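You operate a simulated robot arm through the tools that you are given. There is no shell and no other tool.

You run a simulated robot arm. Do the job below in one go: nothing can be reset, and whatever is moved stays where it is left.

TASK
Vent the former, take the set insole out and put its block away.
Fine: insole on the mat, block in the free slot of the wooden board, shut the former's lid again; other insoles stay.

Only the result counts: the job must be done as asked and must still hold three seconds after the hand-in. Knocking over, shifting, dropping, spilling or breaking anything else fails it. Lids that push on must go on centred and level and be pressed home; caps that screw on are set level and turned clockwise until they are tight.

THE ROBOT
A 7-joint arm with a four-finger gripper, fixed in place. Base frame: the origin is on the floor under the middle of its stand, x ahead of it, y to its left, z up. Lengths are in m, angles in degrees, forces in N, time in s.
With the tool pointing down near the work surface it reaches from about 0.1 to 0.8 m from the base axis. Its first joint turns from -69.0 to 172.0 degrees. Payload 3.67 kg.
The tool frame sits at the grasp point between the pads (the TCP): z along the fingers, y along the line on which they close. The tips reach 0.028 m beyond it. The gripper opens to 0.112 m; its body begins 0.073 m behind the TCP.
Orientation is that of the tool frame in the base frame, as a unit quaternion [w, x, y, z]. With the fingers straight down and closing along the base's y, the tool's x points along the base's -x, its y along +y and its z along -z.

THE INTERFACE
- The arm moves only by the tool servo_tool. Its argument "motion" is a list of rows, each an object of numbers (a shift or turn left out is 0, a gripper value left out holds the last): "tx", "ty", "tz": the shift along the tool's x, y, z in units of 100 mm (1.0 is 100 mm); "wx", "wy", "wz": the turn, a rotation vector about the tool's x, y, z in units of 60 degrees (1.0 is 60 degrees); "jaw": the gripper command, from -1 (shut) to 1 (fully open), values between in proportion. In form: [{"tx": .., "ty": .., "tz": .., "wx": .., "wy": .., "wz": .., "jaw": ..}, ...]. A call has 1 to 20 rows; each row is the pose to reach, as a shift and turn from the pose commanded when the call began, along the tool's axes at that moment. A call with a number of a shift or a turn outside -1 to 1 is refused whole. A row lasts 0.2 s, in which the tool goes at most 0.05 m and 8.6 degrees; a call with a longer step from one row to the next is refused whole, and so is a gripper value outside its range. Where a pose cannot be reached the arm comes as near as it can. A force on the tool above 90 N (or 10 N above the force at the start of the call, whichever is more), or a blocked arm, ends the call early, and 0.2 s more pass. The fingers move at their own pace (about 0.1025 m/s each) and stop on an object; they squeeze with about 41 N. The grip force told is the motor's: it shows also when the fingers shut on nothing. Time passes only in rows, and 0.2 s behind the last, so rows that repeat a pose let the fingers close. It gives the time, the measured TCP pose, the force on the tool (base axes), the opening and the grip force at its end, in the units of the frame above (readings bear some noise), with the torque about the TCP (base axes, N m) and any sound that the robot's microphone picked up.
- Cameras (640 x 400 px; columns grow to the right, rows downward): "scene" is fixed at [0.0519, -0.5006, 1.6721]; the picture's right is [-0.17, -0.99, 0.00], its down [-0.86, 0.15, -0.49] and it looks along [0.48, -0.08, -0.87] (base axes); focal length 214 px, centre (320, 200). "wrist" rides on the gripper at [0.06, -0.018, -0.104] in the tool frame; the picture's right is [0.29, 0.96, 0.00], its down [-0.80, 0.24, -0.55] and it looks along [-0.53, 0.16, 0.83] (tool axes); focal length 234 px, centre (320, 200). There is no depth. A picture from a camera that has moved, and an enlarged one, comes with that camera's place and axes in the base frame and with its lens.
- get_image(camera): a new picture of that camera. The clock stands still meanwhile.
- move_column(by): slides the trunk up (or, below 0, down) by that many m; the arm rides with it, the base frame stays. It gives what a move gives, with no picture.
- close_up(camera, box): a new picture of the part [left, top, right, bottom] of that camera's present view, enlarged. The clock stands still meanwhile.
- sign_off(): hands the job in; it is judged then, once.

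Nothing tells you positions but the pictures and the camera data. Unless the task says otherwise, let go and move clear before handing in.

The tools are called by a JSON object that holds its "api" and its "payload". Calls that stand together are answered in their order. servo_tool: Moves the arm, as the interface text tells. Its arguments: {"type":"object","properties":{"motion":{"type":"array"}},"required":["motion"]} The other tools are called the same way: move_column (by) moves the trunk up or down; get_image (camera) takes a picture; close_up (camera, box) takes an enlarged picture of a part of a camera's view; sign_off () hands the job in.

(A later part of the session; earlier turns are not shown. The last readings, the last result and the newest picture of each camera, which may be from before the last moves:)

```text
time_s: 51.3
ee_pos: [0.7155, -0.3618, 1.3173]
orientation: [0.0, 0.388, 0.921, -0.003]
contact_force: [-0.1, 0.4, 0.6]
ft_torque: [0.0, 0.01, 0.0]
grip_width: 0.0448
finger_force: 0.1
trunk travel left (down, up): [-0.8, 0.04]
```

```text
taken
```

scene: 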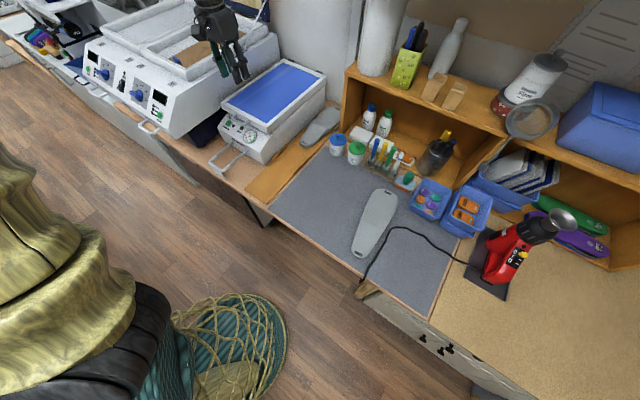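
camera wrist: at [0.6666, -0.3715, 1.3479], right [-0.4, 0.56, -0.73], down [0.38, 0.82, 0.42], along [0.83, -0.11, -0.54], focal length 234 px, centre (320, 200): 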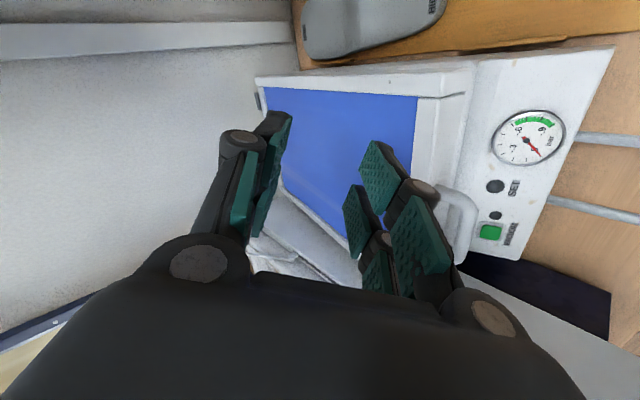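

The arm is free again in the tool-down pose. I'll now try the opposite roll (+90°), which should be far from the wrist limit.

{"api": "servo_tool", "payload": {"motion": [{"wz": 0.06}, {"wz": 0.12}, {"wz": 0.18}, {"wz": 0.24}, {"wz": 0.3}, {"wz": 0.36}, {"wz": 0.42}, {"wz": 0.48}, {"wz": 0.54}, {"wz": 0.6}, {"wz": 0.66}, {"wz": 0.72}, {"wz": 0.78}, {"wz": 0.84}, {"wz": 0.9}, {"wz": 0.95}, {"wz": 1.0}, {"wz": 1.0}]}}

{"api": "servo_tool", "payload": {"motion": [{"wz": 0.06}, {"wz": 0.12}, {"wz": 0.18}, {"wz": 0.24}, {"wz": 0.3}, {"wz": 0.36}, {"wz": 0.42}, {"wz": 0.48}, {"wz": 0.5}, {"wz": 0.5}]}}

{"api": "get_image", "payload": {"camera": "scene"}}

```text
time_s: 55.1
ee_pos: [0.7147, -0.3626, 1.3164]
orientation: [0.001, 0.798, 0.603, -0.001]
contact_force: [-0.2, 0.4, 0.3]
ft_torque: [-0.01, -0.01, -0.03]
grip_width: 0.0447
finger_force: 0.0
trunk travel left (down, up): [-0.8, 0.04]
```

```text
time_s: 57.3
ee_pos: [0.7168, -0.3622, 1.3173]
orientation: [0.001, 0.926, 0.377, -0.002]
contact_force: [-0.2, 0.6, 0.2]
ft_torque: [0.03, 0.02, 0.0]
grip_width: 0.0449
finger_force: 0.1
trunk travel left (down, up): [-0.8, 0.04]
```

```text
taken
```

scene: 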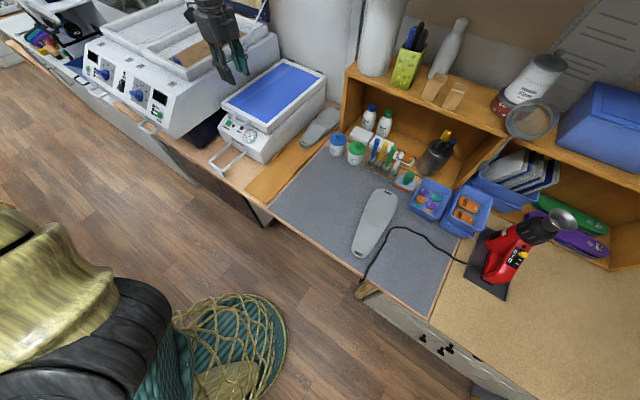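

Roll +90° works freely. Now I'll tilt the tool forward about 60°.

{"api": "servo_tool", "payload": {"motion": [{"wx": -0.06}, {"wx": -0.12}, {"wx": -0.18}, {"wx": -0.24}, {"wx": -0.3}, {"wx": -0.36}, {"wx": -0.42}, {"wx": -0.48}, {"wx": -0.54}, {"wx": -0.6}, {"wx": -0.66}, {"wx": -0.72}, {"wx": -0.78}, {"wx": -0.84}, {"wx": -0.9}, {"wx": -0.95}, {"wx": -1.0}, {"wx": -1.0}]}}

{"api": "get_image", "payload": {"camera": "scene"}}

{"api": "get_image", "payload": {"camera": "wrist"}}

```text
time_s: 61.3
ee_pos: [0.7298, -0.3813, 1.2994]
orientation: [0.327, 0.859, 0.33, 0.216]
contact_force: [-0.3, 0.2, -0.4]
ft_torque: [-0.03, -0.01, 0.03]
grip_width: 0.0449
finger_force: 0.1
out of reach, approached as far as the arm can: row 14, 15, 16, 17
trunk travel left (down, up): [-0.8, 0.04]
stopped in row 18: the arm was blocked; the commanded pose is now the measured one
```

```text
taken
```

scene: 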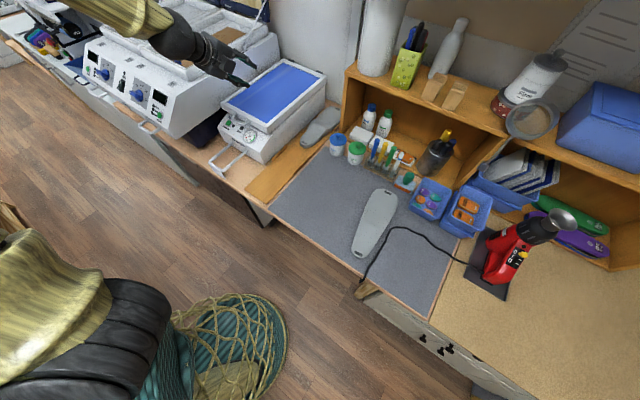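

```text
taken
camera wrist: at [0.7035, -0.2859, 1.3692], right [0.61, -0.34, 0.72], down [-0.77, -0.47, 0.43], along [0.19, -0.82, -0.55], focal length 234 px, centre (320, 200)
```

wrist: 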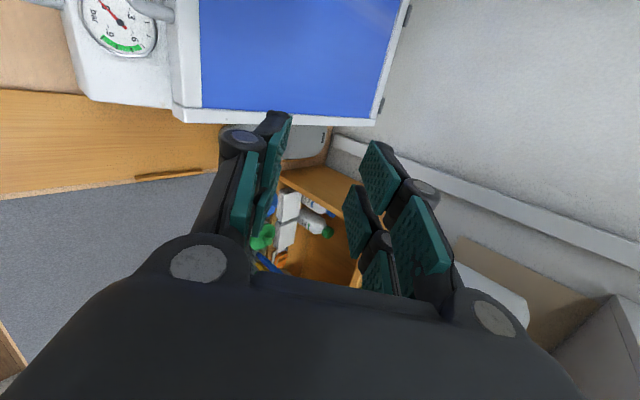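

Tilting that far is out of reach because the tool lines up with the forearm at this trunk height. I'll relax to tool-down, back off, and lower the trunk so the forearm comes in flatter.

{"api": "servo_tool", "payload": {"motion": [{"wx": 0.05, "wy": -0.01, "wz": -0.002, "tz": -0.03}, {"wx": 0.1, "wy": -0.02, "wz": -0.005, "tz": -0.06}, {"wx": 0.15, "wy": -0.03, "wz": -0.007, "tz": -0.1, "ty": -0.02, "tx": 0.01}, {"wx": 0.2, "wy": -0.04, "wz": -0.01, "tz": -0.16, "ty": -0.04, "tx": 0.02}, {"wx": 0.25, "wy": -0.05, "wz": -0.012, "tz": -0.22, "ty": -0.06, "tx": 0.04}, {"wx": 0.3, "wy": -0.06, "wz": -0.014, "tz": -0.29, "ty": -0.08, "tx": 0.05}, {"wx": 0.35, "wy": -0.07, "wz": -0.017, "tz": -0.36, "ty": -0.1, "tx": 0.06}, {"wx": 0.4, "wy": -0.08, "wz": -0.019, "tz": -0.43, "ty": -0.12, "tx": 0.07}, {"wx": 0.45, "wy": -0.09, "wz": -0.021, "tz": -0.5, "ty": -0.14, "tx": 0.08}, {"wx": 0.5, "wy": -0.1, "wz": -0.024, "tz": -0.58, "ty": -0.16, "tx": 0.1}, {"wx": 0.55, "wy": -0.11, "wz": -0.026, "tz": -0.66, "ty": -0.18, "tx": 0.11}, {"wx": 0.6, "wy": -0.12, "wz": -0.028, "tz": -0.74, "ty": -0.2, "tx": 0.12}, {"wx": 0.65, "wy": -0.13, "wz": -0.031, "tz": -0.82, "ty": -0.22, "tx": 0.14}, {"wx": 0.7, "wy": -0.14, "wz": -0.033, "tz": -0.9, "ty": -0.24, "tx": 0.15}, {"wx": 0.754, "wy": -0.15, "wz": -0.036, "tz": -0.94, "ty": -0.25, "tx": 0.16}, {"wx": 0.754, "wy": -0.15, "wz": -0.036, "tz": -0.94, "ty": -0.25, "tx": 0.16}]}}

{"api": "get_image", "payload": {"camera": "scene"}}

```text
time_s: 64.7
ee_pos: [0.6742, -0.3145, 1.3508]
orientation: [0.0, 0.926, 0.378, -0.002]
contact_force: [-0.2, 0.1, -0.2]
ft_torque: [-0.01, 0.01, 0.0]
grip_width: 0.0447
finger_force: 0.0
trunk travel left (down, up): [-0.8, 0.04]
```

```text
taken
```

scene: 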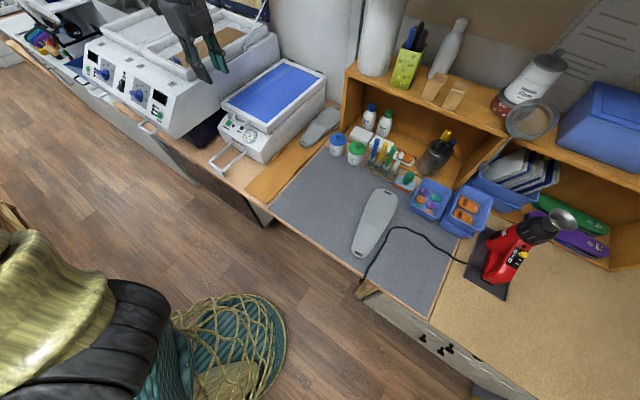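

{"api": "move_column", "payload": {"by": -0.12}}

{"api": "servo_tool", "payload": {"motion": [{"tz": -0.08}, {"tz": -0.16}, {"tz": -0.24}, {"tz": -0.32}, {"tz": -0.4}, {"tz": -0.5}, {"tz": -0.6}, {"tz": -0.7}, {"tz": -0.8}, {"tz": -0.9}, {"tz": -1.0}, {"tz": -1.0}]}}

{"api": "move_column", "payload": {"by": -0.1}}

{"api": "servo_tool", "payload": {"motion": [{"tz": -0.08}, {"tz": -0.16}, {"tz": -0.24}, {"tz": -0.32}, {"tz": -0.4}, {"tz": -0.5}, {"tz": -0.6}, {"tz": -0.7}, {"tz": -0.8}, {"tz": -0.9}, {"tz": -1.0}, {"tz": -1.0}]}}

{"api": "get_image", "payload": {"camera": "scene"}}

```text
time_s: 66.2
ee_pos: [0.6749, -0.3157, 1.2314]
orientation: [0.001, 0.926, 0.378, -0.001]
contact_force: [-0.2, -0.8, -0.1]
ft_torque: [0.03, 0.01, -0.03]
grip_width: 0.0449
finger_force: 0.0
trunk travel left (down, up): [-0.68, 0.16]
```

```text
time_s: 68.8
ee_pos: [0.6752, -0.3143, 1.3326]
orientation: [0.002, 0.926, 0.378, -0.003]
contact_force: [-0.4, -0.1, -0.2]
ft_torque: [0.0, 0.0, -0.01]
grip_width: 0.045
finger_force: 0.2
trunk travel left (down, up): [-0.68, 0.16]
```

```text
time_s: 70.2
ee_pos: [0.6751, -0.3136, 1.2312]
orientation: [0.001, 0.926, 0.378, -0.002]
contact_force: [-0.3, 0.1, 0.0]
ft_torque: [0.02, -0.02, -0.04]
grip_width: 0.0451
finger_force: 0.0
trunk travel left (down, up): [-0.58, 0.26]
```

```text
time_s: 72.8
ee_pos: [0.6752, -0.3138, 1.3314]
orientation: [0.002, 0.926, 0.378, -0.002]
contact_force: [-0.3, -0.4, 0.3]
ft_torque: [0.03, -0.02, 0.0]
grip_width: 0.0447
finger_force: 0.0
trunk travel left (down, up): [-0.58, 0.26]
```

```text
taken
```

scene: 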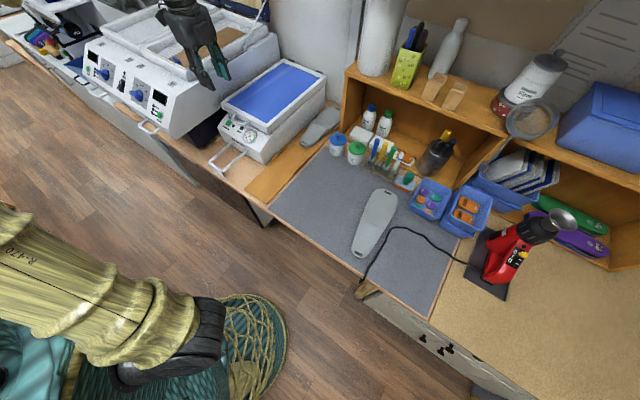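

Trunk is now lower with the tool at the same height. I'll retry the forward tilt here.

{"api": "servo_tool", "payload": {"motion": [{"wx": -0.07}, {"wx": -0.14}, {"wx": -0.21}, {"wx": -0.28}, {"wx": -0.35}, {"wx": -0.42}, {"wx": -0.49}, {"wx": -0.56}, {"wx": -0.63}, {"wx": -0.7}, {"wx": -0.77}, {"wx": -0.84}, {"wx": -0.91}, {"wx": -0.96}, {"wx": -1.0}, {"wx": -1.0}]}}

{"api": "get_image", "payload": {"camera": "scene"}}

```text
time_s: 76.4
ee_pos: [0.7338, -0.368, 1.2876]
orientation: [0.424, 0.828, 0.311, 0.194]
contact_force: [1.0, -1.1, -0.1]
ft_torque: [0.03, 0.02, -0.02]
grip_width: 0.0447
finger_force: 0.0
out of reach, approached as far as the arm can: row 6, 7, 8, 9, 10, 11, 12, 13, 14, 15, 16
trunk travel left (down, up): [-0.58, 0.26]
stopped in row 16: the arm was blocked; the commanded pose is now the measured one
```

```text
taken
```

scene: 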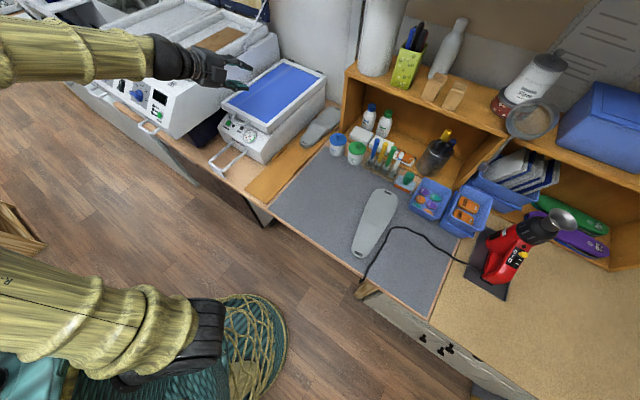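

The picture shows the elbow sits far left and the forearm points right, so tools pointing right-forward run into a straight wrist. A better idea: pinch the handle from its two sides with the tool mostly down – the handle can then pivot between the pads as the lid swings. I'll return to the tool-down pose and natural roll.

{"api": "servo_tool", "payload": {"motion": [{"wx": 0.06, "wy": -0.003, "wz": -0.003, "tz": -0.06}, {"wx": 0.12, "wy": -0.005, "wz": -0.006, "tz": -0.12}, {"wx": 0.18, "wy": -0.008, "wz": -0.009, "tz": -0.18}, {"wx": 0.24, "wy": -0.01, "wz": -0.012, "tz": -0.25}, {"wx": 0.3, "wy": -0.013, "wz": -0.016, "tz": -0.32}, {"wx": 0.37, "wy": -0.016, "wz": -0.019, "tz": -0.4}, {"wx": 0.44, "wy": -0.019, "wz": -0.023, "tz": -0.48}, {"wx": 0.51, "wy": -0.022, "wz": -0.027, "tz": -0.56}, {"wx": 0.58, "wy": -0.025, "wz": -0.03, "tz": -0.64}, {"wx": 0.65, "wy": -0.028, "wz": -0.034, "tz": -0.72}, {"wx": 0.72, "wy": -0.03, "wz": -0.037, "tz": -0.8}, {"wx": 0.79, "wy": -0.034, "wz": -0.041, "tz": -0.88}, {"wx": 0.86, "wy": -0.037, "wz": -0.045, "tz": -0.94}, {"wx": 0.928, "wy": -0.039, "wz": -0.048, "tz": -1.0}, {"wx": 0.928, "wy": -0.039, "wz": -0.048, "tz": -1.0}]}}

{"api": "servo_tool", "payload": {"motion": [{"wz": -0.08}, {"wz": -0.16}, {"wz": -0.24}, {"wz": -0.32}, {"wz": -0.4}, {"wz": -0.48}, {"wz": -0.56}, {"wz": -0.64}, {"wz": -0.72}, {"wz": -0.8}, {"wz": -0.88}, {"wz": -0.96}, {"wz": -1.0}, {"wz": -1.0}]}}

{"api": "servo_tool", "payload": {"motion": [{"wz": -0.08}, {"wz": -0.16}, {"wz": -0.24}, {"wz": -0.32}, {"wz": -0.4}, {"wz": -0.48}, {"wz": -0.5}, {"wz": -0.5}]}}

{"api": "get_image", "payload": {"camera": "scene"}}

```text
time_s: 79.6
ee_pos: [0.6752, -0.307, 1.3433]
orientation: [0.0, 0.926, 0.378, -0.001]
contact_force: [0.2, 0.1, -0.5]
ft_torque: [0.03, -0.04, 0.01]
grip_width: 0.0446
finger_force: 0.0
trunk travel left (down, up): [-0.58, 0.26]
```

```text
time_s: 82.6
ee_pos: [0.6769, -0.3074, 1.3441]
orientation: [0.001, 0.612, 0.791, -0.001]
contact_force: [0.5, -0.4, 0.4]
ft_torque: [-0.01, -0.01, 0.0]
grip_width: 0.0449
finger_force: 0.0
trunk travel left (down, up): [-0.58, 0.26]
```

```text
time_s: 84.4
ee_pos: [0.6758, -0.3083, 1.3441]
orientation: [0.0, 0.388, 0.922, -0.001]
contact_force: [-0.2, -0.2, 0.1]
ft_torque: [-0.01, 0.04, 0.03]
grip_width: 0.0447
finger_force: 0.0
trunk travel left (down, up): [-0.58, 0.26]
```

```text
taken
```

scene: 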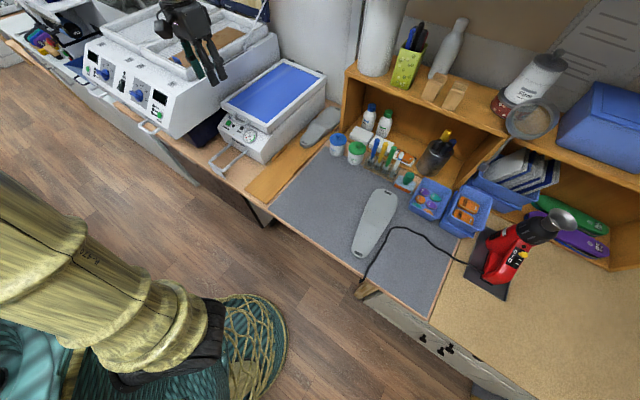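

I'll do a dry run above the closed lid: raise the trunk fully and see how far out the tool can reach at the height the opened lid's handle would have.

{"api": "move_column", "payload": {"by": 0.26}}

{"api": "servo_tool", "payload": {"motion": [{"tx": -0.12, "ty": 0.04, "tz": 0.06}, {"tx": -0.24, "ty": 0.08, "tz": 0.12}, {"tx": -0.36, "ty": 0.12, "tz": 0.18}, {"tx": -0.48, "ty": 0.16, "tz": 0.24}, {"tx": -0.6, "ty": 0.2, "tz": 0.3}, {"tx": -0.72, "ty": 0.25, "tz": 0.36}, {"tx": -0.84, "ty": 0.29, "tz": 0.42}, {"tx": -0.97, "ty": 0.33, "tz": 0.48}, {"tx": -0.97, "ty": 0.33, "tz": 0.48}]}}

{"api": "servo_tool", "payload": {"motion": [{"tx": -0.12, "ty": 0.04, "tz": 0.06}, {"tx": -0.24, "ty": 0.08, "tz": 0.12}, {"tx": -0.36, "ty": 0.12, "tz": 0.18}, {"tx": -0.48, "ty": 0.16, "tz": 0.24}, {"tx": -0.6, "ty": 0.2, "tz": 0.3}, {"tx": -0.72, "ty": 0.25, "tz": 0.36}, {"tx": -0.84, "ty": 0.29, "tz": 0.42}, {"tx": -0.97, "ty": 0.33, "tz": 0.48}, {"tx": -0.97, "ty": 0.33, "tz": 0.48}]}}

{"api": "get_image", "payload": {"camera": "scene"}}

```text
time_s: 87.0
ee_pos: [0.6762, -0.3087, 1.6035]
orientation: [0.0, 0.387, 0.922, -0.001]
contact_force: [0.5, 1.0, -0.2]
ft_torque: [0.0, -0.02, -0.01]
grip_width: 0.045
finger_force: 0.0
trunk travel left (down, up): [-0.84, 0.0]
```

```text
time_s: 89.0
ee_pos: [0.7679, -0.3543, 1.5564]
orientation: [0.001, 0.388, 0.922, -0.001]
contact_force: [0.0, -0.1, -0.3]
ft_torque: [-0.01, -0.05, 0.01]
grip_width: 0.0448
finger_force: 0.1
trunk travel left (down, up): [-0.84, 0.0]
```

```text
time_s: 91.0
ee_pos: [0.8585, -0.4015, 1.5085]
orientation: [0.001, 0.388, 0.922, -0.001]
contact_force: [0.1, 0.2, 0.1]
ft_torque: [-0.01, 0.01, 0.01]
grip_width: 0.0447
finger_force: 0.1
trunk travel left (down, up): [-0.84, 0.0]
```

```text
taken
```

scene: 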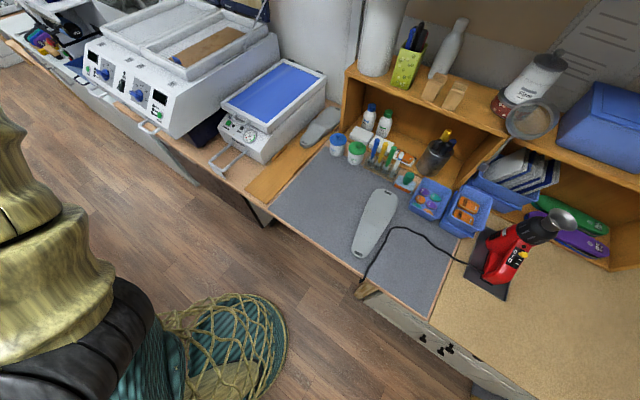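

Radial 0.95 m with the tool down is fine at this height. I'll keep probing further out.

{"api": "servo_tool", "payload": {"motion": [{"tx": -0.12, "ty": 0.03, "tz": 0.04}, {"tx": -0.24, "ty": 0.06, "tz": 0.08}, {"tx": -0.36, "ty": 0.09, "tz": 0.12}, {"tx": -0.48, "ty": 0.12, "tz": 0.16}, {"tx": -0.6, "ty": 0.15, "tz": 0.2}, {"tx": -0.72, "ty": 0.18, "tz": 0.24}, {"tx": -0.84, "ty": 0.21, "tz": 0.28}, {"tx": -0.97, "ty": 0.24, "tz": 0.32}, {"tx": -0.97, "ty": 0.24, "tz": 0.32}]}}

{"api": "servo_tool", "payload": {"motion": [{"tx": -0.12}, {"tx": -0.24}, {"tx": -0.36}, {"tx": -0.48}, {"tx": -0.6}, {"tx": -0.72}, {"tx": -0.84}, {"tx": -0.97}, {"tx": -0.97}]}}

```text
time_s: 93.0
ee_pos: [0.9451, -0.4534, 1.4774]
orientation: [0.0, 0.387, 0.922, -0.002]
contact_force: [0.2, -0.3, 0.2]
ft_torque: [0.01, -0.01, -0.02]
grip_width: 0.045
finger_force: 0.0
trunk travel left (down, up): [-0.84, 0.0]
```

```text
time_s: 95.0
ee_pos: [0.9833, -0.5081, 1.4713]
orientation: [-0.001, 0.389, 0.921, -0.001]
contact_force: [0.1, -1.4, 0.4]
ft_torque: [0.03, -0.02, 0.03]
grip_width: 0.0448
finger_force: 0.1
out of reach, approached as far as the arm can: row 6, 7, 8, 9
trunk travel left (down, up): [-0.84, 0.0]
```

Tool-down reaches to about 1.1 m. I'll test whether tilting outward extends that further.

{"api": "servo_tool", "payload": {"motion": [{"tx": 0.1, "wy": -0.06}, {"tx": 0.1, "wy": -0.12}, {"tx": 0.1, "wy": -0.18}, {"tx": 0.1, "wy": -0.24}, {"tx": 0.1, "wy": -0.3}, {"tx": 0.05, "wy": -0.36}, {"tx": 0.0, "wy": -0.42}, {"tx": -0.1, "wy": -0.48}, {"tx": -0.2, "wy": -0.54}, {"tx": -0.3, "wy": -0.6}, {"tx": -0.4, "wy": -0.6}, {"tx": -0.5, "wy": -0.6}, {"tx": -0.5, "wy": -0.6}]}}

{"api": "get_image", "payload": {"camera": "wrist"}}

```text
time_s: 97.8
ee_pos: [1.092, -0.5569, 1.4908]
orientation: [0.284, 0.369, 0.877, -0.121]
contact_force: [-0.3, 0.4, -0.2]
ft_torque: [0.01, 0.01, 0.01]
grip_width: 0.045
finger_force: 0.0
out of reach, approached as far as the arm can: row 1, 2, 3, 4, 5, 6, 7, 8, 9, 10, 11, 12, 13
trunk travel left (down, up): [-0.84, 0.0]
```

```text
taken
camera wrist: at [1.0036, -0.4926, 1.5404], right [0.52, 0.84, -0.17], down [0.4, -0.06, 0.92], along [0.76, -0.55, -0.36], focal length 234 px, centre (320, 200)
```

wrist: 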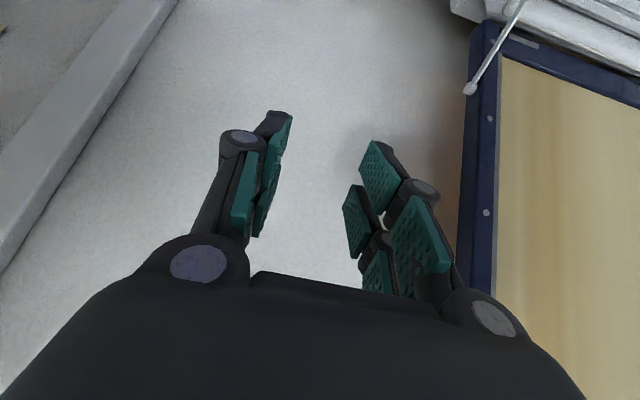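

Tilting outward reaches radial 1.23 m, which covers the opened lid. With the trunk at the top this posture is good, so I'll come back and go for the handle from above with the fingers either side of it.

{"api": "servo_tool", "payload": {"motion": [{"tx": 0.15, "tz": -0.05}, {"tx": 0.3, "tz": -0.1}, {"tx": 0.45, "tz": -0.15}, {"tx": 0.6, "tz": -0.2}, {"tx": 0.8, "tz": -0.28}, {"tx": 1.0, "tz": -0.35, "ty": -0.06}, {"tx": 1.0, "tz": -0.35, "ty": -0.06}]}}

{"api": "servo_tool", "payload": {"motion": [{"tx": 0.2, "tz": -0.07}, {"tx": 0.4, "tz": -0.14}, {"tx": 0.6, "tz": -0.21}, {"tx": 0.8, "tz": -0.28}, {"tx": 1.0, "tz": -0.35, "ty": -0.06}, {"tx": 1.0, "tz": -0.35, "ty": -0.06}]}}

{"api": "servo_tool", "payload": {"motion": [{"tx": 0.2, "tz": -0.07}, {"tx": 0.4, "tz": -0.14}, {"tx": 0.6, "tz": -0.21}, {"tx": 0.8, "tz": -0.28}, {"tx": 1.0, "tz": -0.35, "ty": -0.06}, {"tx": 1.0, "tz": -0.35, "ty": -0.06}]}}

{"api": "servo_tool", "payload": {"motion": [{"tx": 0.2, "tz": -0.07, "wy": 0.04}, {"tx": 0.4, "tz": -0.14, "wy": 0.08}, {"tx": 0.6, "tz": -0.21, "wy": 0.12}, {"tx": 0.8, "tz": -0.28, "wy": 0.16}, {"tx": 1.0, "tz": -0.35, "ty": -0.06, "wy": 0.18}, {"tx": 1.0, "tz": -0.35, "ty": -0.06, "wy": 0.18, "jaw": 0.8}]}}

{"api": "get_image", "payload": {"camera": "wrist"}}

```text
time_s: 99.4
ee_pos: [1.1038, -0.5135, 1.4836]
orientation: [0.284, 0.369, 0.877, -0.121]
contact_force: [-0.3, -0.4, -0.9]
ft_torque: [0.0, 0.03, 0.0]
grip_width: 0.0449
finger_force: 0.0
out of reach, approached as far as the arm can: row 1, 2, 3, 4, 5, 6, 7
trunk travel left (down, up): [-0.84, 0.0]
```

```text
time_s: 100.8
ee_pos: [1.1141, -0.4647, 1.4804]
orientation: [0.284, 0.369, 0.876, -0.121]
contact_force: [-0.3, 0.1, 0.9]
ft_torque: [-0.02, -0.02, 0.01]
grip_width: 0.0447
finger_force: 0.1
out of reach, approached as far as the arm can: row 1, 2, 3, 4, 5, 6
trunk travel left (down, up): [-0.84, 0.0]
```

```text
time_s: 102.2
ee_pos: [1.1218, -0.4098, 1.4747]
orientation: [0.285, 0.369, 0.877, -0.121]
contact_force: [0.1, 0.3, 0.0]
ft_torque: [-0.03, 0.02, 0.0]
grip_width: 0.0449
finger_force: 0.0
out of reach, approached as far as the arm can: row 1, 2, 3, 4, 5, 6
trunk travel left (down, up): [-0.84, 0.0]
```

```text
time_s: 103.6
ee_pos: [1.0987, -0.3466, 1.4589]
orientation: [0.2, 0.379, 0.899, -0.085]
contact_force: [0.4, -0.2, -0.2]
ft_torque: [0.03, 0.0, 0.0]
grip_width: 0.1004
finger_force: 0.1
out of reach, approached as far as the arm can: row 1, 2, 3, 4, 5, 6
trunk travel left (down, up): [-0.84, 0.0]
```

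```text
taken
camera wrist: at [1.0183, -0.2885, 1.5283], right [0.5, 0.86, -0.13], down [0.51, -0.18, 0.84], along [0.7, -0.49, -0.53], focal length 234 px, centre (320, 200)
```

wrist: 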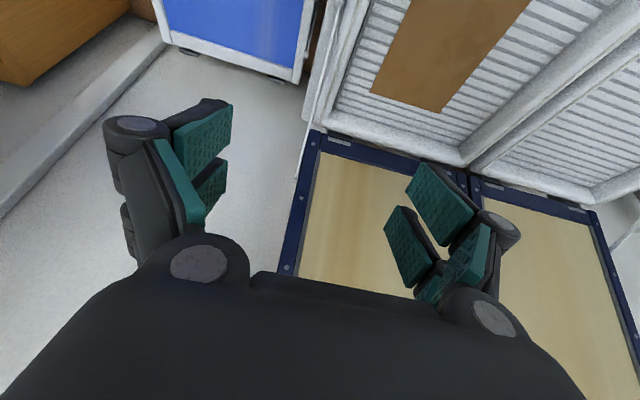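

The arm is stretched straight and sliding along its reach limit rather than coming back. I'll first steer it sideways (to the right, over the former), away from the oven, and watch how it responds.

{"api": "servo_tool", "payload": {"motion": [{"tx": -0.05, "ty": -0.1, "tz": 0.02}, {"tx": -0.1, "ty": -0.2, "tz": 0.05}, {"tx": -0.15, "ty": -0.3, "tz": 0.07}, {"tx": -0.2, "ty": -0.4, "tz": 0.1}, {"tx": -0.25, "ty": -0.5, "tz": 0.12}, {"tx": -0.3, "ty": -0.6, "tz": 0.14}, {"tx": -0.35, "ty": -0.7, "tz": 0.17}, {"tx": -0.4, "ty": -0.8, "tz": 0.19}, {"tx": -0.45, "ty": -0.9, "tz": 0.21}, {"tx": -0.5, "ty": -1.0, "tz": 0.23}, {"tx": -0.5, "ty": -1.0, "tz": 0.23}]}}

{"api": "get_image", "payload": {"camera": "wrist"}}

{"api": "get_image", "payload": {"camera": "scene"}}

```text
time_s: 106.0
ee_pos: [1.0836, -0.4588, 1.4672]
orientation: [0.2, 0.378, 0.9, -0.085]
contact_force: [-0.4, -0.2, -0.4]
ft_torque: [0.0, 0.01, 0.01]
grip_width: 0.1008
finger_force: 0.0
out of reach, approached as far as the arm can: row 2, 3, 4, 5, 6, 7, 8, 9, 10, 11
trunk travel left (down, up): [-0.84, 0.0]
```

```text
taken
camera wrist: at [1.003, -0.4017, 1.5357], right [0.5, 0.86, -0.13], down [0.51, -0.18, 0.84], along [0.7, -0.49, -0.53], focal length 234 px, centre (320, 200)
```

wrist: 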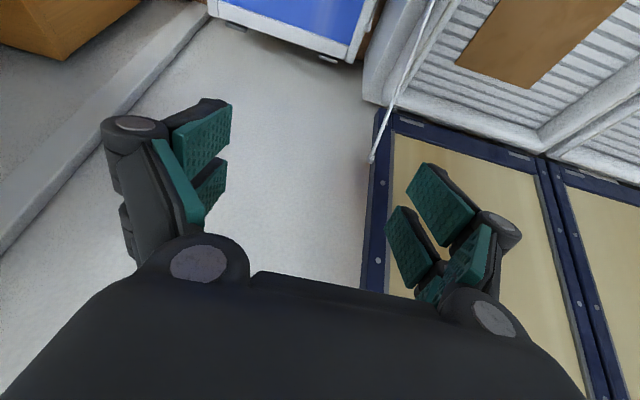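

```text
taken
```

scene: 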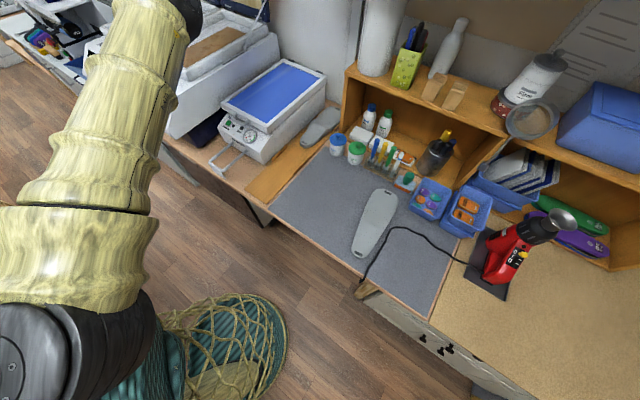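

The arm follows sideways. I'll continue further right so it is over the middle of the former before bending it down.

{"api": "servo_tool", "payload": {"motion": [{"ty": -0.1, "jaw": -0.5}, {"ty": -0.2}, {"ty": -0.3}, {"ty": -0.4}, {"ty": -0.5}, {"ty": -0.6}, {"ty": -0.7}, {"ty": -0.8}, {"ty": -0.9}, {"ty": -1.0}, {"ty": -1.0}]}}

```text
time_s: 108.4
ee_pos: [1.0621, -0.5385, 1.4797]
orientation: [0.2, 0.378, 0.9, -0.085]
contact_force: [0.2, -0.1, 0.9]
ft_torque: [-0.01, 0.01, -0.01]
grip_width: 0.0282
finger_force: 0.1
out of reach, approached as far as the arm can: row 1, 2, 3, 4, 5, 6, 7, 8, 9, 10, 11
trunk travel left (down, up): [-0.84, 0.0]
```

{"api": "servo_tool", "payload": {"motion": [{"tx": 0.06, "tz": 0.13}, {"tx": 0.12, "tz": 0.26}, {"tx": 0.18, "tz": 0.39}, {"tx": 0.24, "tz": 0.52}, {"tx": 0.3, "tz": 0.65}, {"tx": 0.36, "tz": 0.78}, {"tx": 0.42, "tz": 0.9}, {"tx": 0.42, "tz": 0.9}]}}

{"api": "get_image", "payload": {"camera": "scene"}}

```text
time_s: 110.2
ee_pos: [1.0851, -0.5439, 1.384]
orientation: [0.201, 0.379, 0.899, -0.086]
contact_force: [0.9, 0.2, -0.3]
ft_torque: [0.04, -0.02, 0.0]
grip_width: 0.028
finger_force: 0.2
out of reach, approached as far as the arm can: row 1, 2, 3, 4, 5, 6, 7, 8
trunk travel left (down, up): [-0.84, 0.0]
```

```text
taken
```

scene: 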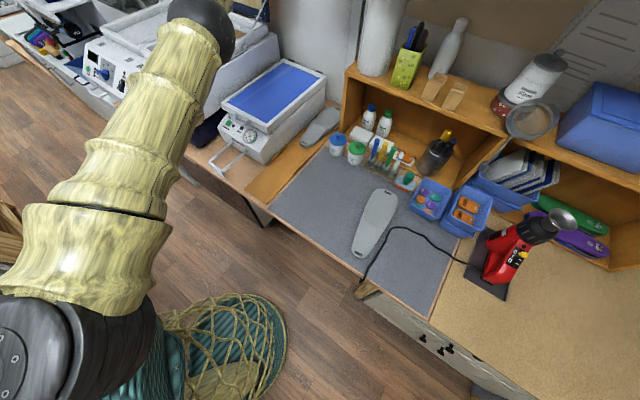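

Orientation is being held at the expense of position. I'll first bring the commanded point back out close to where the arm actually is, then undo the tilt so it can recover smoothly.

{"api": "servo_tool", "payload": {"motion": [{"tx": -0.25, "ty": 0.19}, {"tx": -0.5, "ty": 0.38}, {"tx": -0.75, "ty": 0.57}, {"tx": -1.0, "ty": 0.76}]}}

{"api": "servo_tool", "payload": {"motion": [{"tx": -0.25, "ty": 0.19}, {"tx": -0.5, "ty": 0.38}, {"tx": -0.75, "ty": 0.57}, {"tx": -1.0, "ty": 0.76}]}}

{"api": "servo_tool", "payload": {"motion": [{"tx": -0.25, "ty": 0.19}, {"tx": -0.5, "ty": 0.38}, {"tx": -0.75, "ty": 0.57}, {"tx": -1.0, "ty": 0.76}]}}

```text
time_s: 111.2
ee_pos: [1.0895, -0.5218, 1.3937]
orientation: [0.202, 0.378, 0.899, -0.086]
contact_force: [0.7, -1.1, -0.6]
ft_torque: [0.01, -0.01, 0.03]
grip_width: 0.0281
finger_force: 0.1
out of reach, approached as far as the arm can: row 1, 2, 3, 4
trunk travel left (down, up): [-0.84, 0.0]
```

```text
time_s: 112.2
ee_pos: [1.0906, -0.5251, 1.3913]
orientation: [0.2, 0.379, 0.899, -0.086]
contact_force: [-0.4, -0.2, 0.5]
ft_torque: [0.03, 0.04, 0.0]
grip_width: 0.0279
finger_force: 0.1
out of reach, approached as far as the arm can: row 1, 2, 3, 4
trunk travel left (down, up): [-0.84, 0.0]
```

```text
time_s: 113.2
ee_pos: [1.0891, -0.5247, 1.3928]
orientation: [0.2, 0.378, 0.9, -0.085]
contact_force: [0.3, 0.1, -0.6]
ft_torque: [0.02, -0.01, 0.01]
grip_width: 0.028
finger_force: 0.0
out of reach, approached as far as the arm can: row 1, 2, 3, 4
trunk travel left (down, up): [-0.84, 0.0]
```

{"api": "servo_tool", "payload": {"motion": [{"wy": 0.06}, {"wy": 0.12}, {"wy": 0.18}, {"wy": 0.24}, {"wy": 0.3}, {"wy": 0.36}, {"wy": 0.42}, {"wy": 0.42}]}}

```text
time_s: 115.0
ee_pos: [1.0083, -0.505, 1.386]
orientation: [-0.001, 0.388, 0.922, 0.0]
contact_force: [0.3, -0.5, 0.8]
ft_torque: [-0.02, 0.01, 0.02]
grip_width: 0.0281
finger_force: 0.1
out of reach, approached as far as the arm can: row 1, 2, 3, 4, 5, 6, 7, 8
trunk travel left (down, up): [-0.84, 0.0]
```

{"api": "servo_tool", "payload": {"motion": [{"tz": -0.15}, {"tz": -0.3}, {"tz": -0.45}, {"tz": -0.6}, {"tz": -0.75}, {"tz": -0.9}, {"tz": -0.9}]}}

{"api": "servo_tool", "payload": {"motion": [{"tx": 0.1}, {"tx": 0.2}, {"tx": 0.3}, {"tx": 0.4}, {"tx": 0.5}, {"tx": 0.5}]}}

```text
time_s: 116.6
ee_pos: [0.9891, -0.4942, 1.4671]
orientation: [0.0, 0.388, 0.922, -0.001]
contact_force: [0.7, -0.1, -0.6]
ft_torque: [-0.03, 0.02, -0.02]
grip_width: 0.028
finger_force: 0.0
out of reach, approached as far as the arm can: row 1, 2, 3, 4, 5, 6, 7
trunk travel left (down, up): [-0.84, 0.0]
```

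```text
time_s: 118.0
ee_pos: [0.953, -0.4618, 1.4664]
orientation: [0.0, 0.388, 0.922, -0.001]
contact_force: [0.7, -1.0, -0.9]
ft_torque: [0.03, 0.03, 0.02]
grip_width: 0.028
finger_force: 0.2
trunk travel left (down, up): [-0.84, 0.0]
```

Recovered – the arm is back in its normal range (lesson: don't command past full stretch). Now back to above the handle in the tool-down pose, trunk staying at the top.

{"api": "servo_tool", "payload": {"motion": [{"tx": 0.15, "tz": 0.03}, {"tx": 0.3, "tz": 0.06}, {"tx": 0.45, "tz": 0.1}, {"tx": 0.6, "tz": 0.13}, {"tx": 0.8, "tz": 0.18}, {"tx": 0.98, "tz": 0.22}, {"tx": 0.98, "tz": 0.22}]}}

{"api": "servo_tool", "payload": {"motion": [{"tx": 0.15, "tz": 0.03}, {"tx": 0.3, "tz": 0.06}, {"tx": 0.45, "tz": 0.1}, {"tx": 0.6, "tz": 0.13}, {"tx": 0.8, "tz": 0.18}, {"tx": 0.98, "tz": 0.22}, {"tx": 0.98, "tz": 0.22}]}}

{"api": "servo_tool", "payload": {"motion": [{"tx": 0.15, "tz": 0.03}, {"tx": 0.3, "tz": 0.06}, {"tx": 0.45, "tz": 0.1}, {"tx": 0.6, "tz": 0.13}, {"tx": 0.8, "tz": 0.18}, {"tx": 0.98, "tz": 0.22, "jaw": 0.75}, {"tx": 0.98, "tz": 0.22}]}}

{"api": "get_image", "payload": {"camera": "wrist"}}

{"api": "get_image", "payload": {"camera": "scene"}}

```text
time_s: 119.6
ee_pos: [0.8866, -0.3917, 1.4464]
orientation: [0.0, 0.389, 0.921, -0.002]
contact_force: [-0.7, 0.3, -0.2]
ft_torque: [0.01, -0.01, 0.02]
grip_width: 0.0279
finger_force: 0.1
trunk travel left (down, up): [-0.84, 0.0]
```

```text
time_s: 121.2
ee_pos: [0.8174, -0.3207, 1.4228]
orientation: [0.0, 0.39, 0.921, -0.001]
contact_force: [0.3, 0.4, 0.1]
ft_torque: [-0.01, -0.03, 0.01]
grip_width: 0.0282
finger_force: 0.1
trunk travel left (down, up): [-0.84, 0.0]
```

```text
time_s: 122.8
ee_pos: [0.7496, -0.2504, 1.3993]
orientation: [-0.001, 0.388, 0.922, -0.001]
contact_force: [1.0, 0.7, -0.2]
ft_torque: [0.01, 0.01, 0.01]
grip_width: 0.098
finger_force: 0.1
trunk travel left (down, up): [-0.84, 0.0]
```

```text
taken
camera wrist: at [0.695, -0.2213, 1.5042], right [0.48, 0.88, 0.0], down [0.73, -0.4, 0.55], along [0.48, -0.27, -0.83], focal length 234 px, centre (320, 200)
```

wrist: 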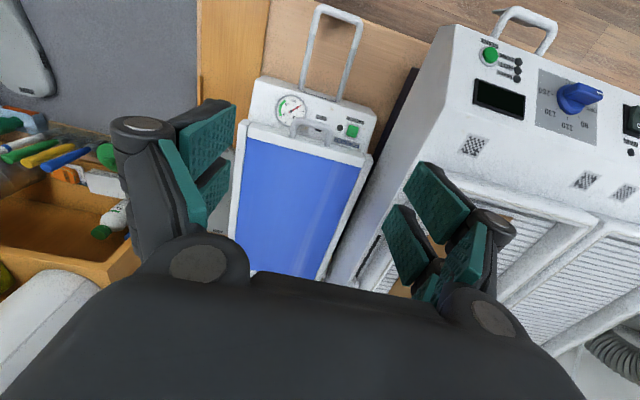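

```text
taken
```

scene: 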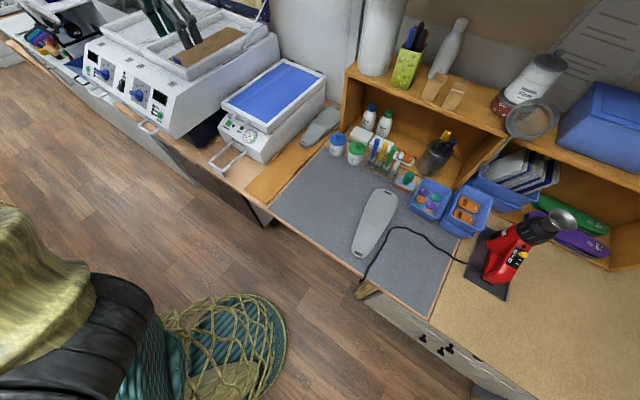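

Good view: the handle is right between the opened fingers. I'll tilt 25° and descend toward it.

{"api": "servo_tool", "payload": {"motion": [{"tz": 0.12, "wy": -0.05}, {"tz": 0.24, "wy": -0.1}, {"tz": 0.36, "wy": -0.15}, {"tz": 0.48, "wy": -0.2}, {"tz": 0.6, "wy": -0.25}, {"tz": 0.72, "wy": -0.3}, {"tz": 0.84, "wy": -0.36}, {"tz": 1.0, "wy": -0.417}, {"tz": 1.0, "wy": -0.417}]}}

{"api": "get_image", "payload": {"camera": "wrist"}}

{"api": "get_image", "payload": {"camera": "scene"}}

```text
time_s: 124.8
ee_pos: [0.749, -0.2606, 1.3131]
orientation: [0.197, 0.395, 0.896, -0.06]
contact_force: [-0.3, 1.0, 0.2]
ft_torque: [-0.01, 0.03, 0.0]
grip_width: 0.0979
finger_force: 0.0
trunk travel left (down, up): [-0.84, 0.0]
```

```text
taken
camera wrist: at [0.668, -0.2065, 1.3831], right [0.52, 0.85, -0.07], down [0.49, -0.23, 0.84], along [0.7, -0.47, -0.54], focal length 234 px, centre (320, 200)
```

wrist: 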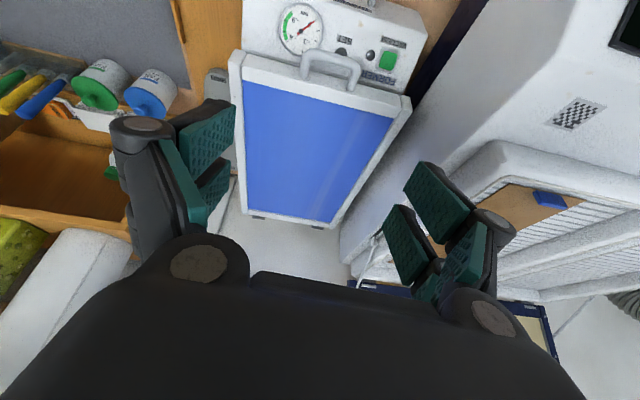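

```text
taken
```

scene: 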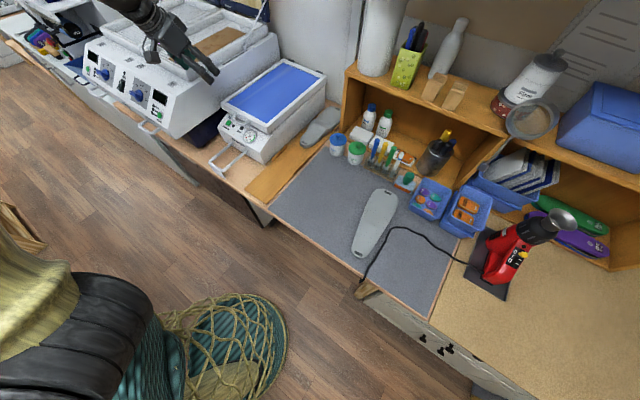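

{"api": "servo_tool", "payload": {"motion": [{"tz": 0}, {"tz": 0}, {"tz": 0}]}}

```text
time_s: 125.6
ee_pos: [0.7475, -0.2636, 1.3092]
orientation: [0.195, 0.395, 0.896, -0.061]
contact_force: [0.4, 0.0, 0.2]
ft_torque: [0.01, -0.01, -0.03]
grip_width: 0.0981
finger_force: 0.0
trunk travel left (down, up): [-0.84, 0.0]
```

{"api": "servo_tool", "payload": {"motion": [{"tz": 0}, {"tz": 0}, {"tz": 0}, {"tz": 0}, {"tz": 0}, {"tz": 0}, {"tz": 0}, {"tz": 0}, {"tz": 0}, {"tz": 0}]}}

{"api": "get_image", "payload": {"camera": "wrist"}}

{"api": "close_up", "payload": {"camera": "scene", "box": [0, 0, 256, 160]}}

```text
time_s: 127.8
ee_pos: [0.7473, -0.2655, 1.3052]
orientation: [0.192, 0.396, 0.896, -0.063]
contact_force: [-0.4, -0.1, 0.8]
ft_torque: [0.01, 0.01, 0.01]
grip_width: 0.098
finger_force: 0.1
trunk travel left (down, up): [-0.84, 0.0]
```

```text
taken
camera wrist: at [0.6678, -0.2104, 1.3756], right [0.53, 0.85, -0.08], down [0.5, -0.24, 0.83], along [0.69, -0.48, -0.55], focal length 234 px, centre (320, 200)
```

wrist: 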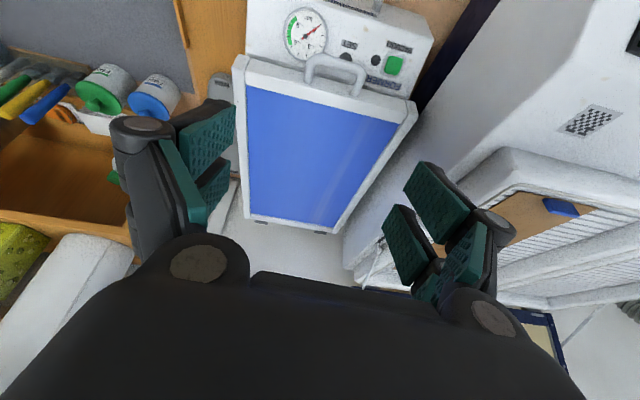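

```text
2.50 times, centred on (128, 80) of scene
camera zoom: at [0.0519, -0.5006, 1.6721], right [-0.17, -0.99, 0.0], down [-0.86, 0.15, -0.49], along [0.48, -0.08, -0.87], focal length 536 px, centre (800, 500)
```

zoom: 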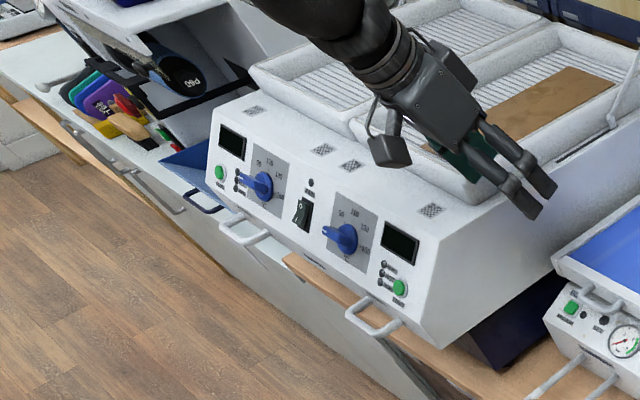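

The wrist is nearly straight in this tilt (tool in line with the forearm), which makes it creep. A straight-down tool avoids that and still lets me pinch the handle from its sides, so I'll untilt here.

{"api": "servo_tool", "payload": {"motion": [{"wy": 0.06}, {"wy": 0.12}, {"wy": 0.18}, {"wy": 0.24}, {"wy": 0.3}, {"wy": 0.36}, {"wy": 0.417}, {"wy": 0.417}, {"wy": 0.417}]}}

{"api": "get_image", "payload": {"camera": "wrist"}}

```text
time_s: 129.8
ee_pos: [0.7487, -0.2519, 1.3015]
orientation: [0.0, 0.387, 0.922, -0.001]
contact_force: [0.2, 1.0, -0.5]
ft_torque: [0.05, 0.01, 0.03]
grip_width: 0.0982
finger_force: 0.1
trunk travel left (down, up): [-0.84, 0.0]
```

```text
taken
camera wrist: at [0.694, -0.2224, 1.4058], right [0.48, 0.88, 0.0], down [0.73, -0.4, 0.55], along [0.48, -0.27, -0.83], focal length 234 px, centre (320, 200)
```

wrist: 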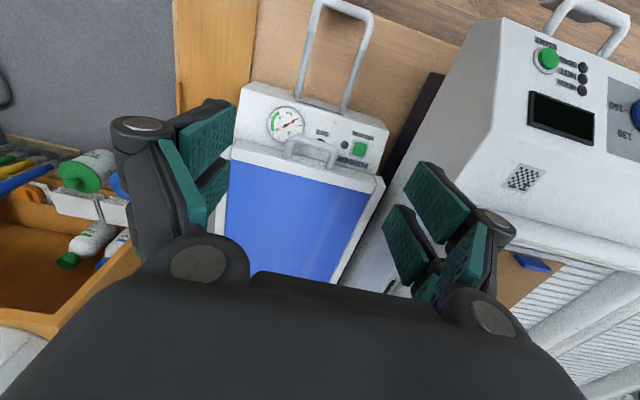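

Tool-down converges exactly. Moving over the handle and down to about 10 cm above it.

{"api": "servo_tool", "payload": {"motion": [{"tx": -0.1, "tz": 0.12}, {"tx": -0.2, "tz": 0.24}, {"tx": -0.3, "tz": 0.36}, {"tx": -0.4, "tz": 0.48}, {"tx": -0.48, "tz": 0.6}, {"tx": -0.53, "ty": 0.03, "tz": 0.72}, {"tx": -0.53, "ty": 0.03, "tz": 0.85}, {"tx": -0.53, "ty": 0.03, "tz": 1.0}, {"tx": -0.53, "ty": 0.03, "tz": 1.0}]}}

{"api": "get_image", "payload": {"camera": "wrist"}}

{"api": "close_up", "payload": {"camera": "scene", "box": [130, 20, 290, 140]}}

```text
time_s: 131.8
ee_pos: [0.7869, -0.2881, 1.2024]
orientation: [0.0, 0.387, 0.922, -0.001]
contact_force: [-0.2, -0.3, 0.0]
ft_torque: [0.04, 0.0, -0.01]
grip_width: 0.0977
finger_force: 0.1
trunk travel left (down, up): [-0.84, 0.0]
```

```text
taken
camera wrist: at [0.7339, -0.2589, 1.3058], right [0.48, 0.88, 0.0], down [0.73, -0.4, 0.55], along [0.48, -0.27, -0.83], focal length 234 px, centre (320, 200)
```

wrist: 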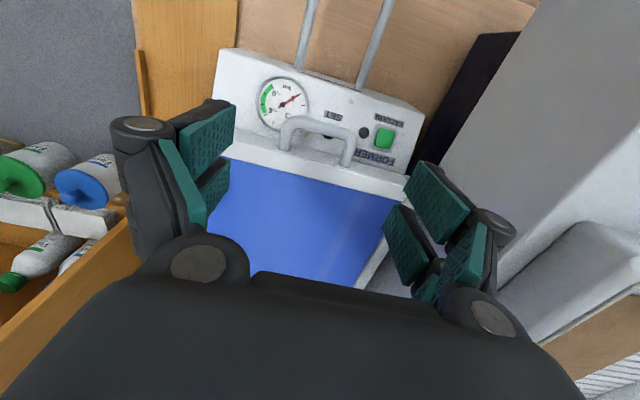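

```text
3.33 times, centred on (210, 80) of scene
camera zoom: at [0.0519, -0.5006, 1.6721], right [-0.17, -0.99, 0.0], down [-0.86, 0.15, -0.49], along [0.48, -0.08, -0.87], focal length 715 px, centre (687, 600)
```

zoom: 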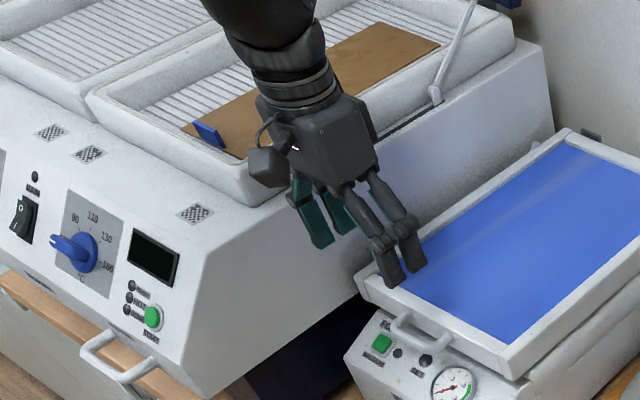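

{"api": "close_up", "payload": {"camera": "wrist", "box": [220, 80, 420, 205]}}

```text
3.20 times, centred on (320, 142) of wrist
camera zoom: at [0.7339, -0.2589, 1.3058], right [0.48, 0.88, 0.0], down [0.73, -0.4, 0.55], along [0.48, -0.27, -0.83], focal length 749 px, centre (320, 384)
```

zoom: 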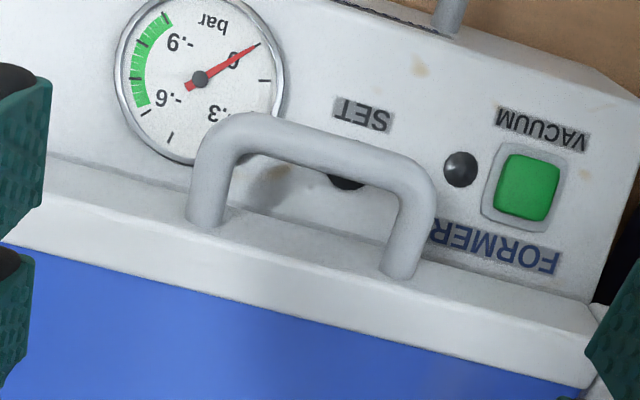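

The handle is well centred between the fingers, with clearance to the lid face. Descending in two steps, then closing on the handle's sides.

{"api": "servo_tool", "payload": {"motion": [{"ty": 0.03, "tz": 0.12}, {"ty": 0.03, "tz": 0.24}, {"ty": 0.03, "tz": 0.36}, {"ty": 0.03, "tz": 0.48}, {"ty": 0.03, "tz": 0.6}, {"ty": 0.03, "tz": 0.72}, {"ty": 0.03, "tz": 0.84}, {"ty": 0.03, "tz": 0.95}, {"ty": 0.03, "tz": 0.95}]}}

{"api": "close_up", "payload": {"camera": "wrist", "box": [200, 80, 440, 230]}}

{"api": "close_up", "payload": {"camera": "scene", "box": [190, 80, 286, 140]}}

```text
time_s: 133.8
ee_pos: [0.7893, -0.2855, 1.1066]
orientation: [0.0, 0.388, 0.922, -0.002]
contact_force: [0.0, 0.0, 0.3]
ft_torque: [-0.03, 0.01, -0.02]
grip_width: 0.098
finger_force: 0.0
trunk travel left (down, up): [-0.84, 0.0]
```

```text
2.67 times, centred on (320, 155) of wrist
camera zoom: at [0.7359, -0.2557, 1.2108], right [0.48, 0.88, 0.0], down [0.73, -0.4, 0.55], along [0.48, -0.27, -0.83], focal length 624 px, centre (320, 320)
```

zoom: 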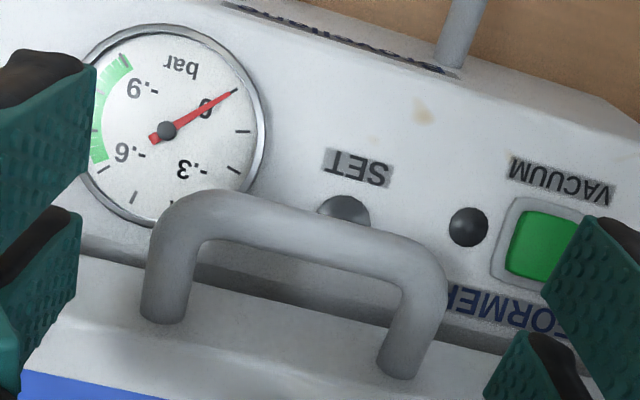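

```text
6.67 times, centred on (238, 110) of scene
camera zoom: at [0.0519, -0.5006, 1.6721], right [-0.17, -0.99, 0.0], down [-0.86, 0.15, -0.49], along [0.48, -0.08, -0.87], focal length 1430 px, centre (867, 800)
```

zoom: 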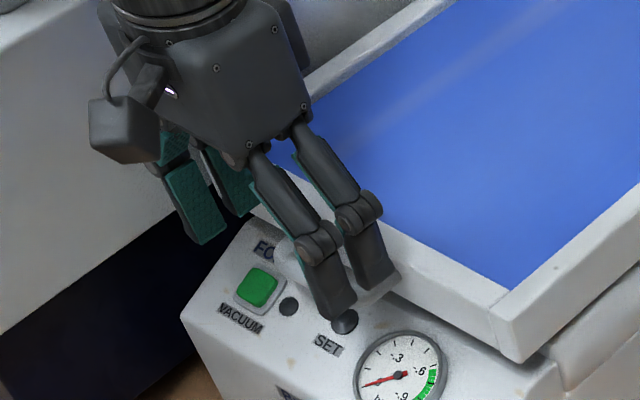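

{"api": "servo_tool", "payload": {"motion": [{"tz": 0.08}, {"tz": 0.16}, {"tz": 0.25}, {"tz": 0.25}]}}

{"api": "servo_tool", "payload": {"motion": [{"jaw": 0.5}, {"jaw": 0.3}, {"jaw": 0.1}, {"jaw": -0.2}, {"jaw": -0.5}, {"jaw": -0.5}, {"jaw": -0.5}]}}

{"api": "close_up", "payload": {"camera": "wrist", "box": [200, 80, 440, 230]}}

{"api": "close_up", "payload": {"camera": "scene", "box": [190, 80, 286, 140]}}

```text
time_s: 134.8
ee_pos: [0.7897, -0.2861, 1.0815]
orientation: [0.001, 0.388, 0.922, -0.001]
contact_force: [0.3, -0.4, -0.6]
ft_torque: [0.03, -0.01, 0.01]
grip_width: 0.0982
finger_force: 0.1
trunk travel left (down, up): [-0.84, 0.0]
```

```text
time_s: 136.4
ee_pos: [0.7908, -0.285, 1.0825]
orientation: [0.0, 0.387, 0.922, -0.002]
contact_force: [10.1, 3.3, 5.5]
ft_torque: [-0.03, -0.38, 0.79]
grip_width: 0.0787
finger_force: 45.1
trunk travel left (down, up): [-0.84, 0.0]
```

```text
2.67 times, centred on (320, 155) of wrist
camera zoom: at [0.7372, -0.2559, 1.1859], right [0.48, 0.88, 0.0], down [0.73, -0.4, 0.56], along [0.49, -0.27, -0.83], focal length 624 px, centre (320, 320)
```

zoom: 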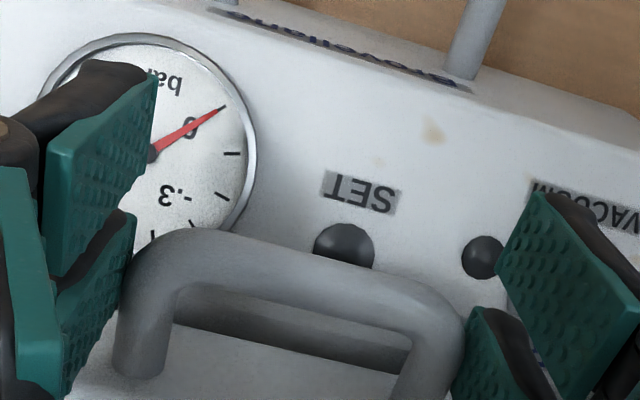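

```text
6.67 times, centred on (238, 110) of scene
camera zoom: at [0.0519, -0.5006, 1.6721], right [-0.17, -0.99, 0.0], down [-0.86, 0.15, -0.49], along [0.48, -0.08, -0.87], focal length 1430 px, centre (867, 800)
```

zoom: 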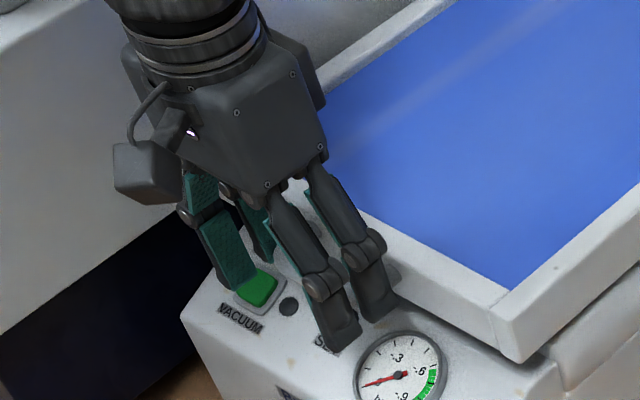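

The handle is gripped firmly from its sides (7.9 cm wide). I'll lift along the arc slowly and monitor the force.

{"api": "servo_tool", "payload": {"motion": [{"tx": -0.004, "tz": -0.076}, {"tx": -0.009, "tz": -0.152}, {"tx": -0.016, "tz": -0.227}, {"tx": -0.024, "tz": -0.303}, {"tx": -0.033, "tz": -0.378}, {"tx": -0.044, "tz": -0.453}, {"tx": -0.044, "tz": -0.453}]}}

{"api": "close_up", "payload": {"camera": "scene", "box": [190, 50, 350, 150]}}

```text
time_s: 138.0
ee_pos: [0.7923, -0.2862, 1.1284]
orientation: [0.0, 0.388, 0.922, -0.002]
contact_force: [-6.0, 20.5, -1.1]
ft_torque: [0.73, 0.58, 0.63]
grip_width: 0.0787
finger_force: 44.9
trunk travel left (down, up): [-0.84, 0.0]
```

```text
4.00 times, centred on (270, 100) of scene
camera zoom: at [0.0519, -0.5006, 1.6721], right [-0.17, -0.99, 0.0], down [-0.86, 0.15, -0.49], along [0.48, -0.08, -0.87], focal length 858 px, centre (520, 600)
```

zoom: 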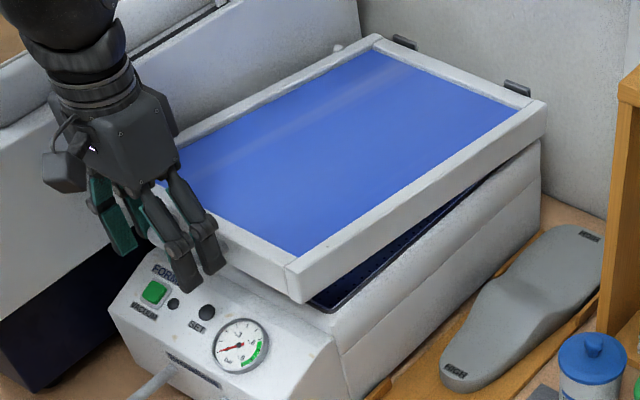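

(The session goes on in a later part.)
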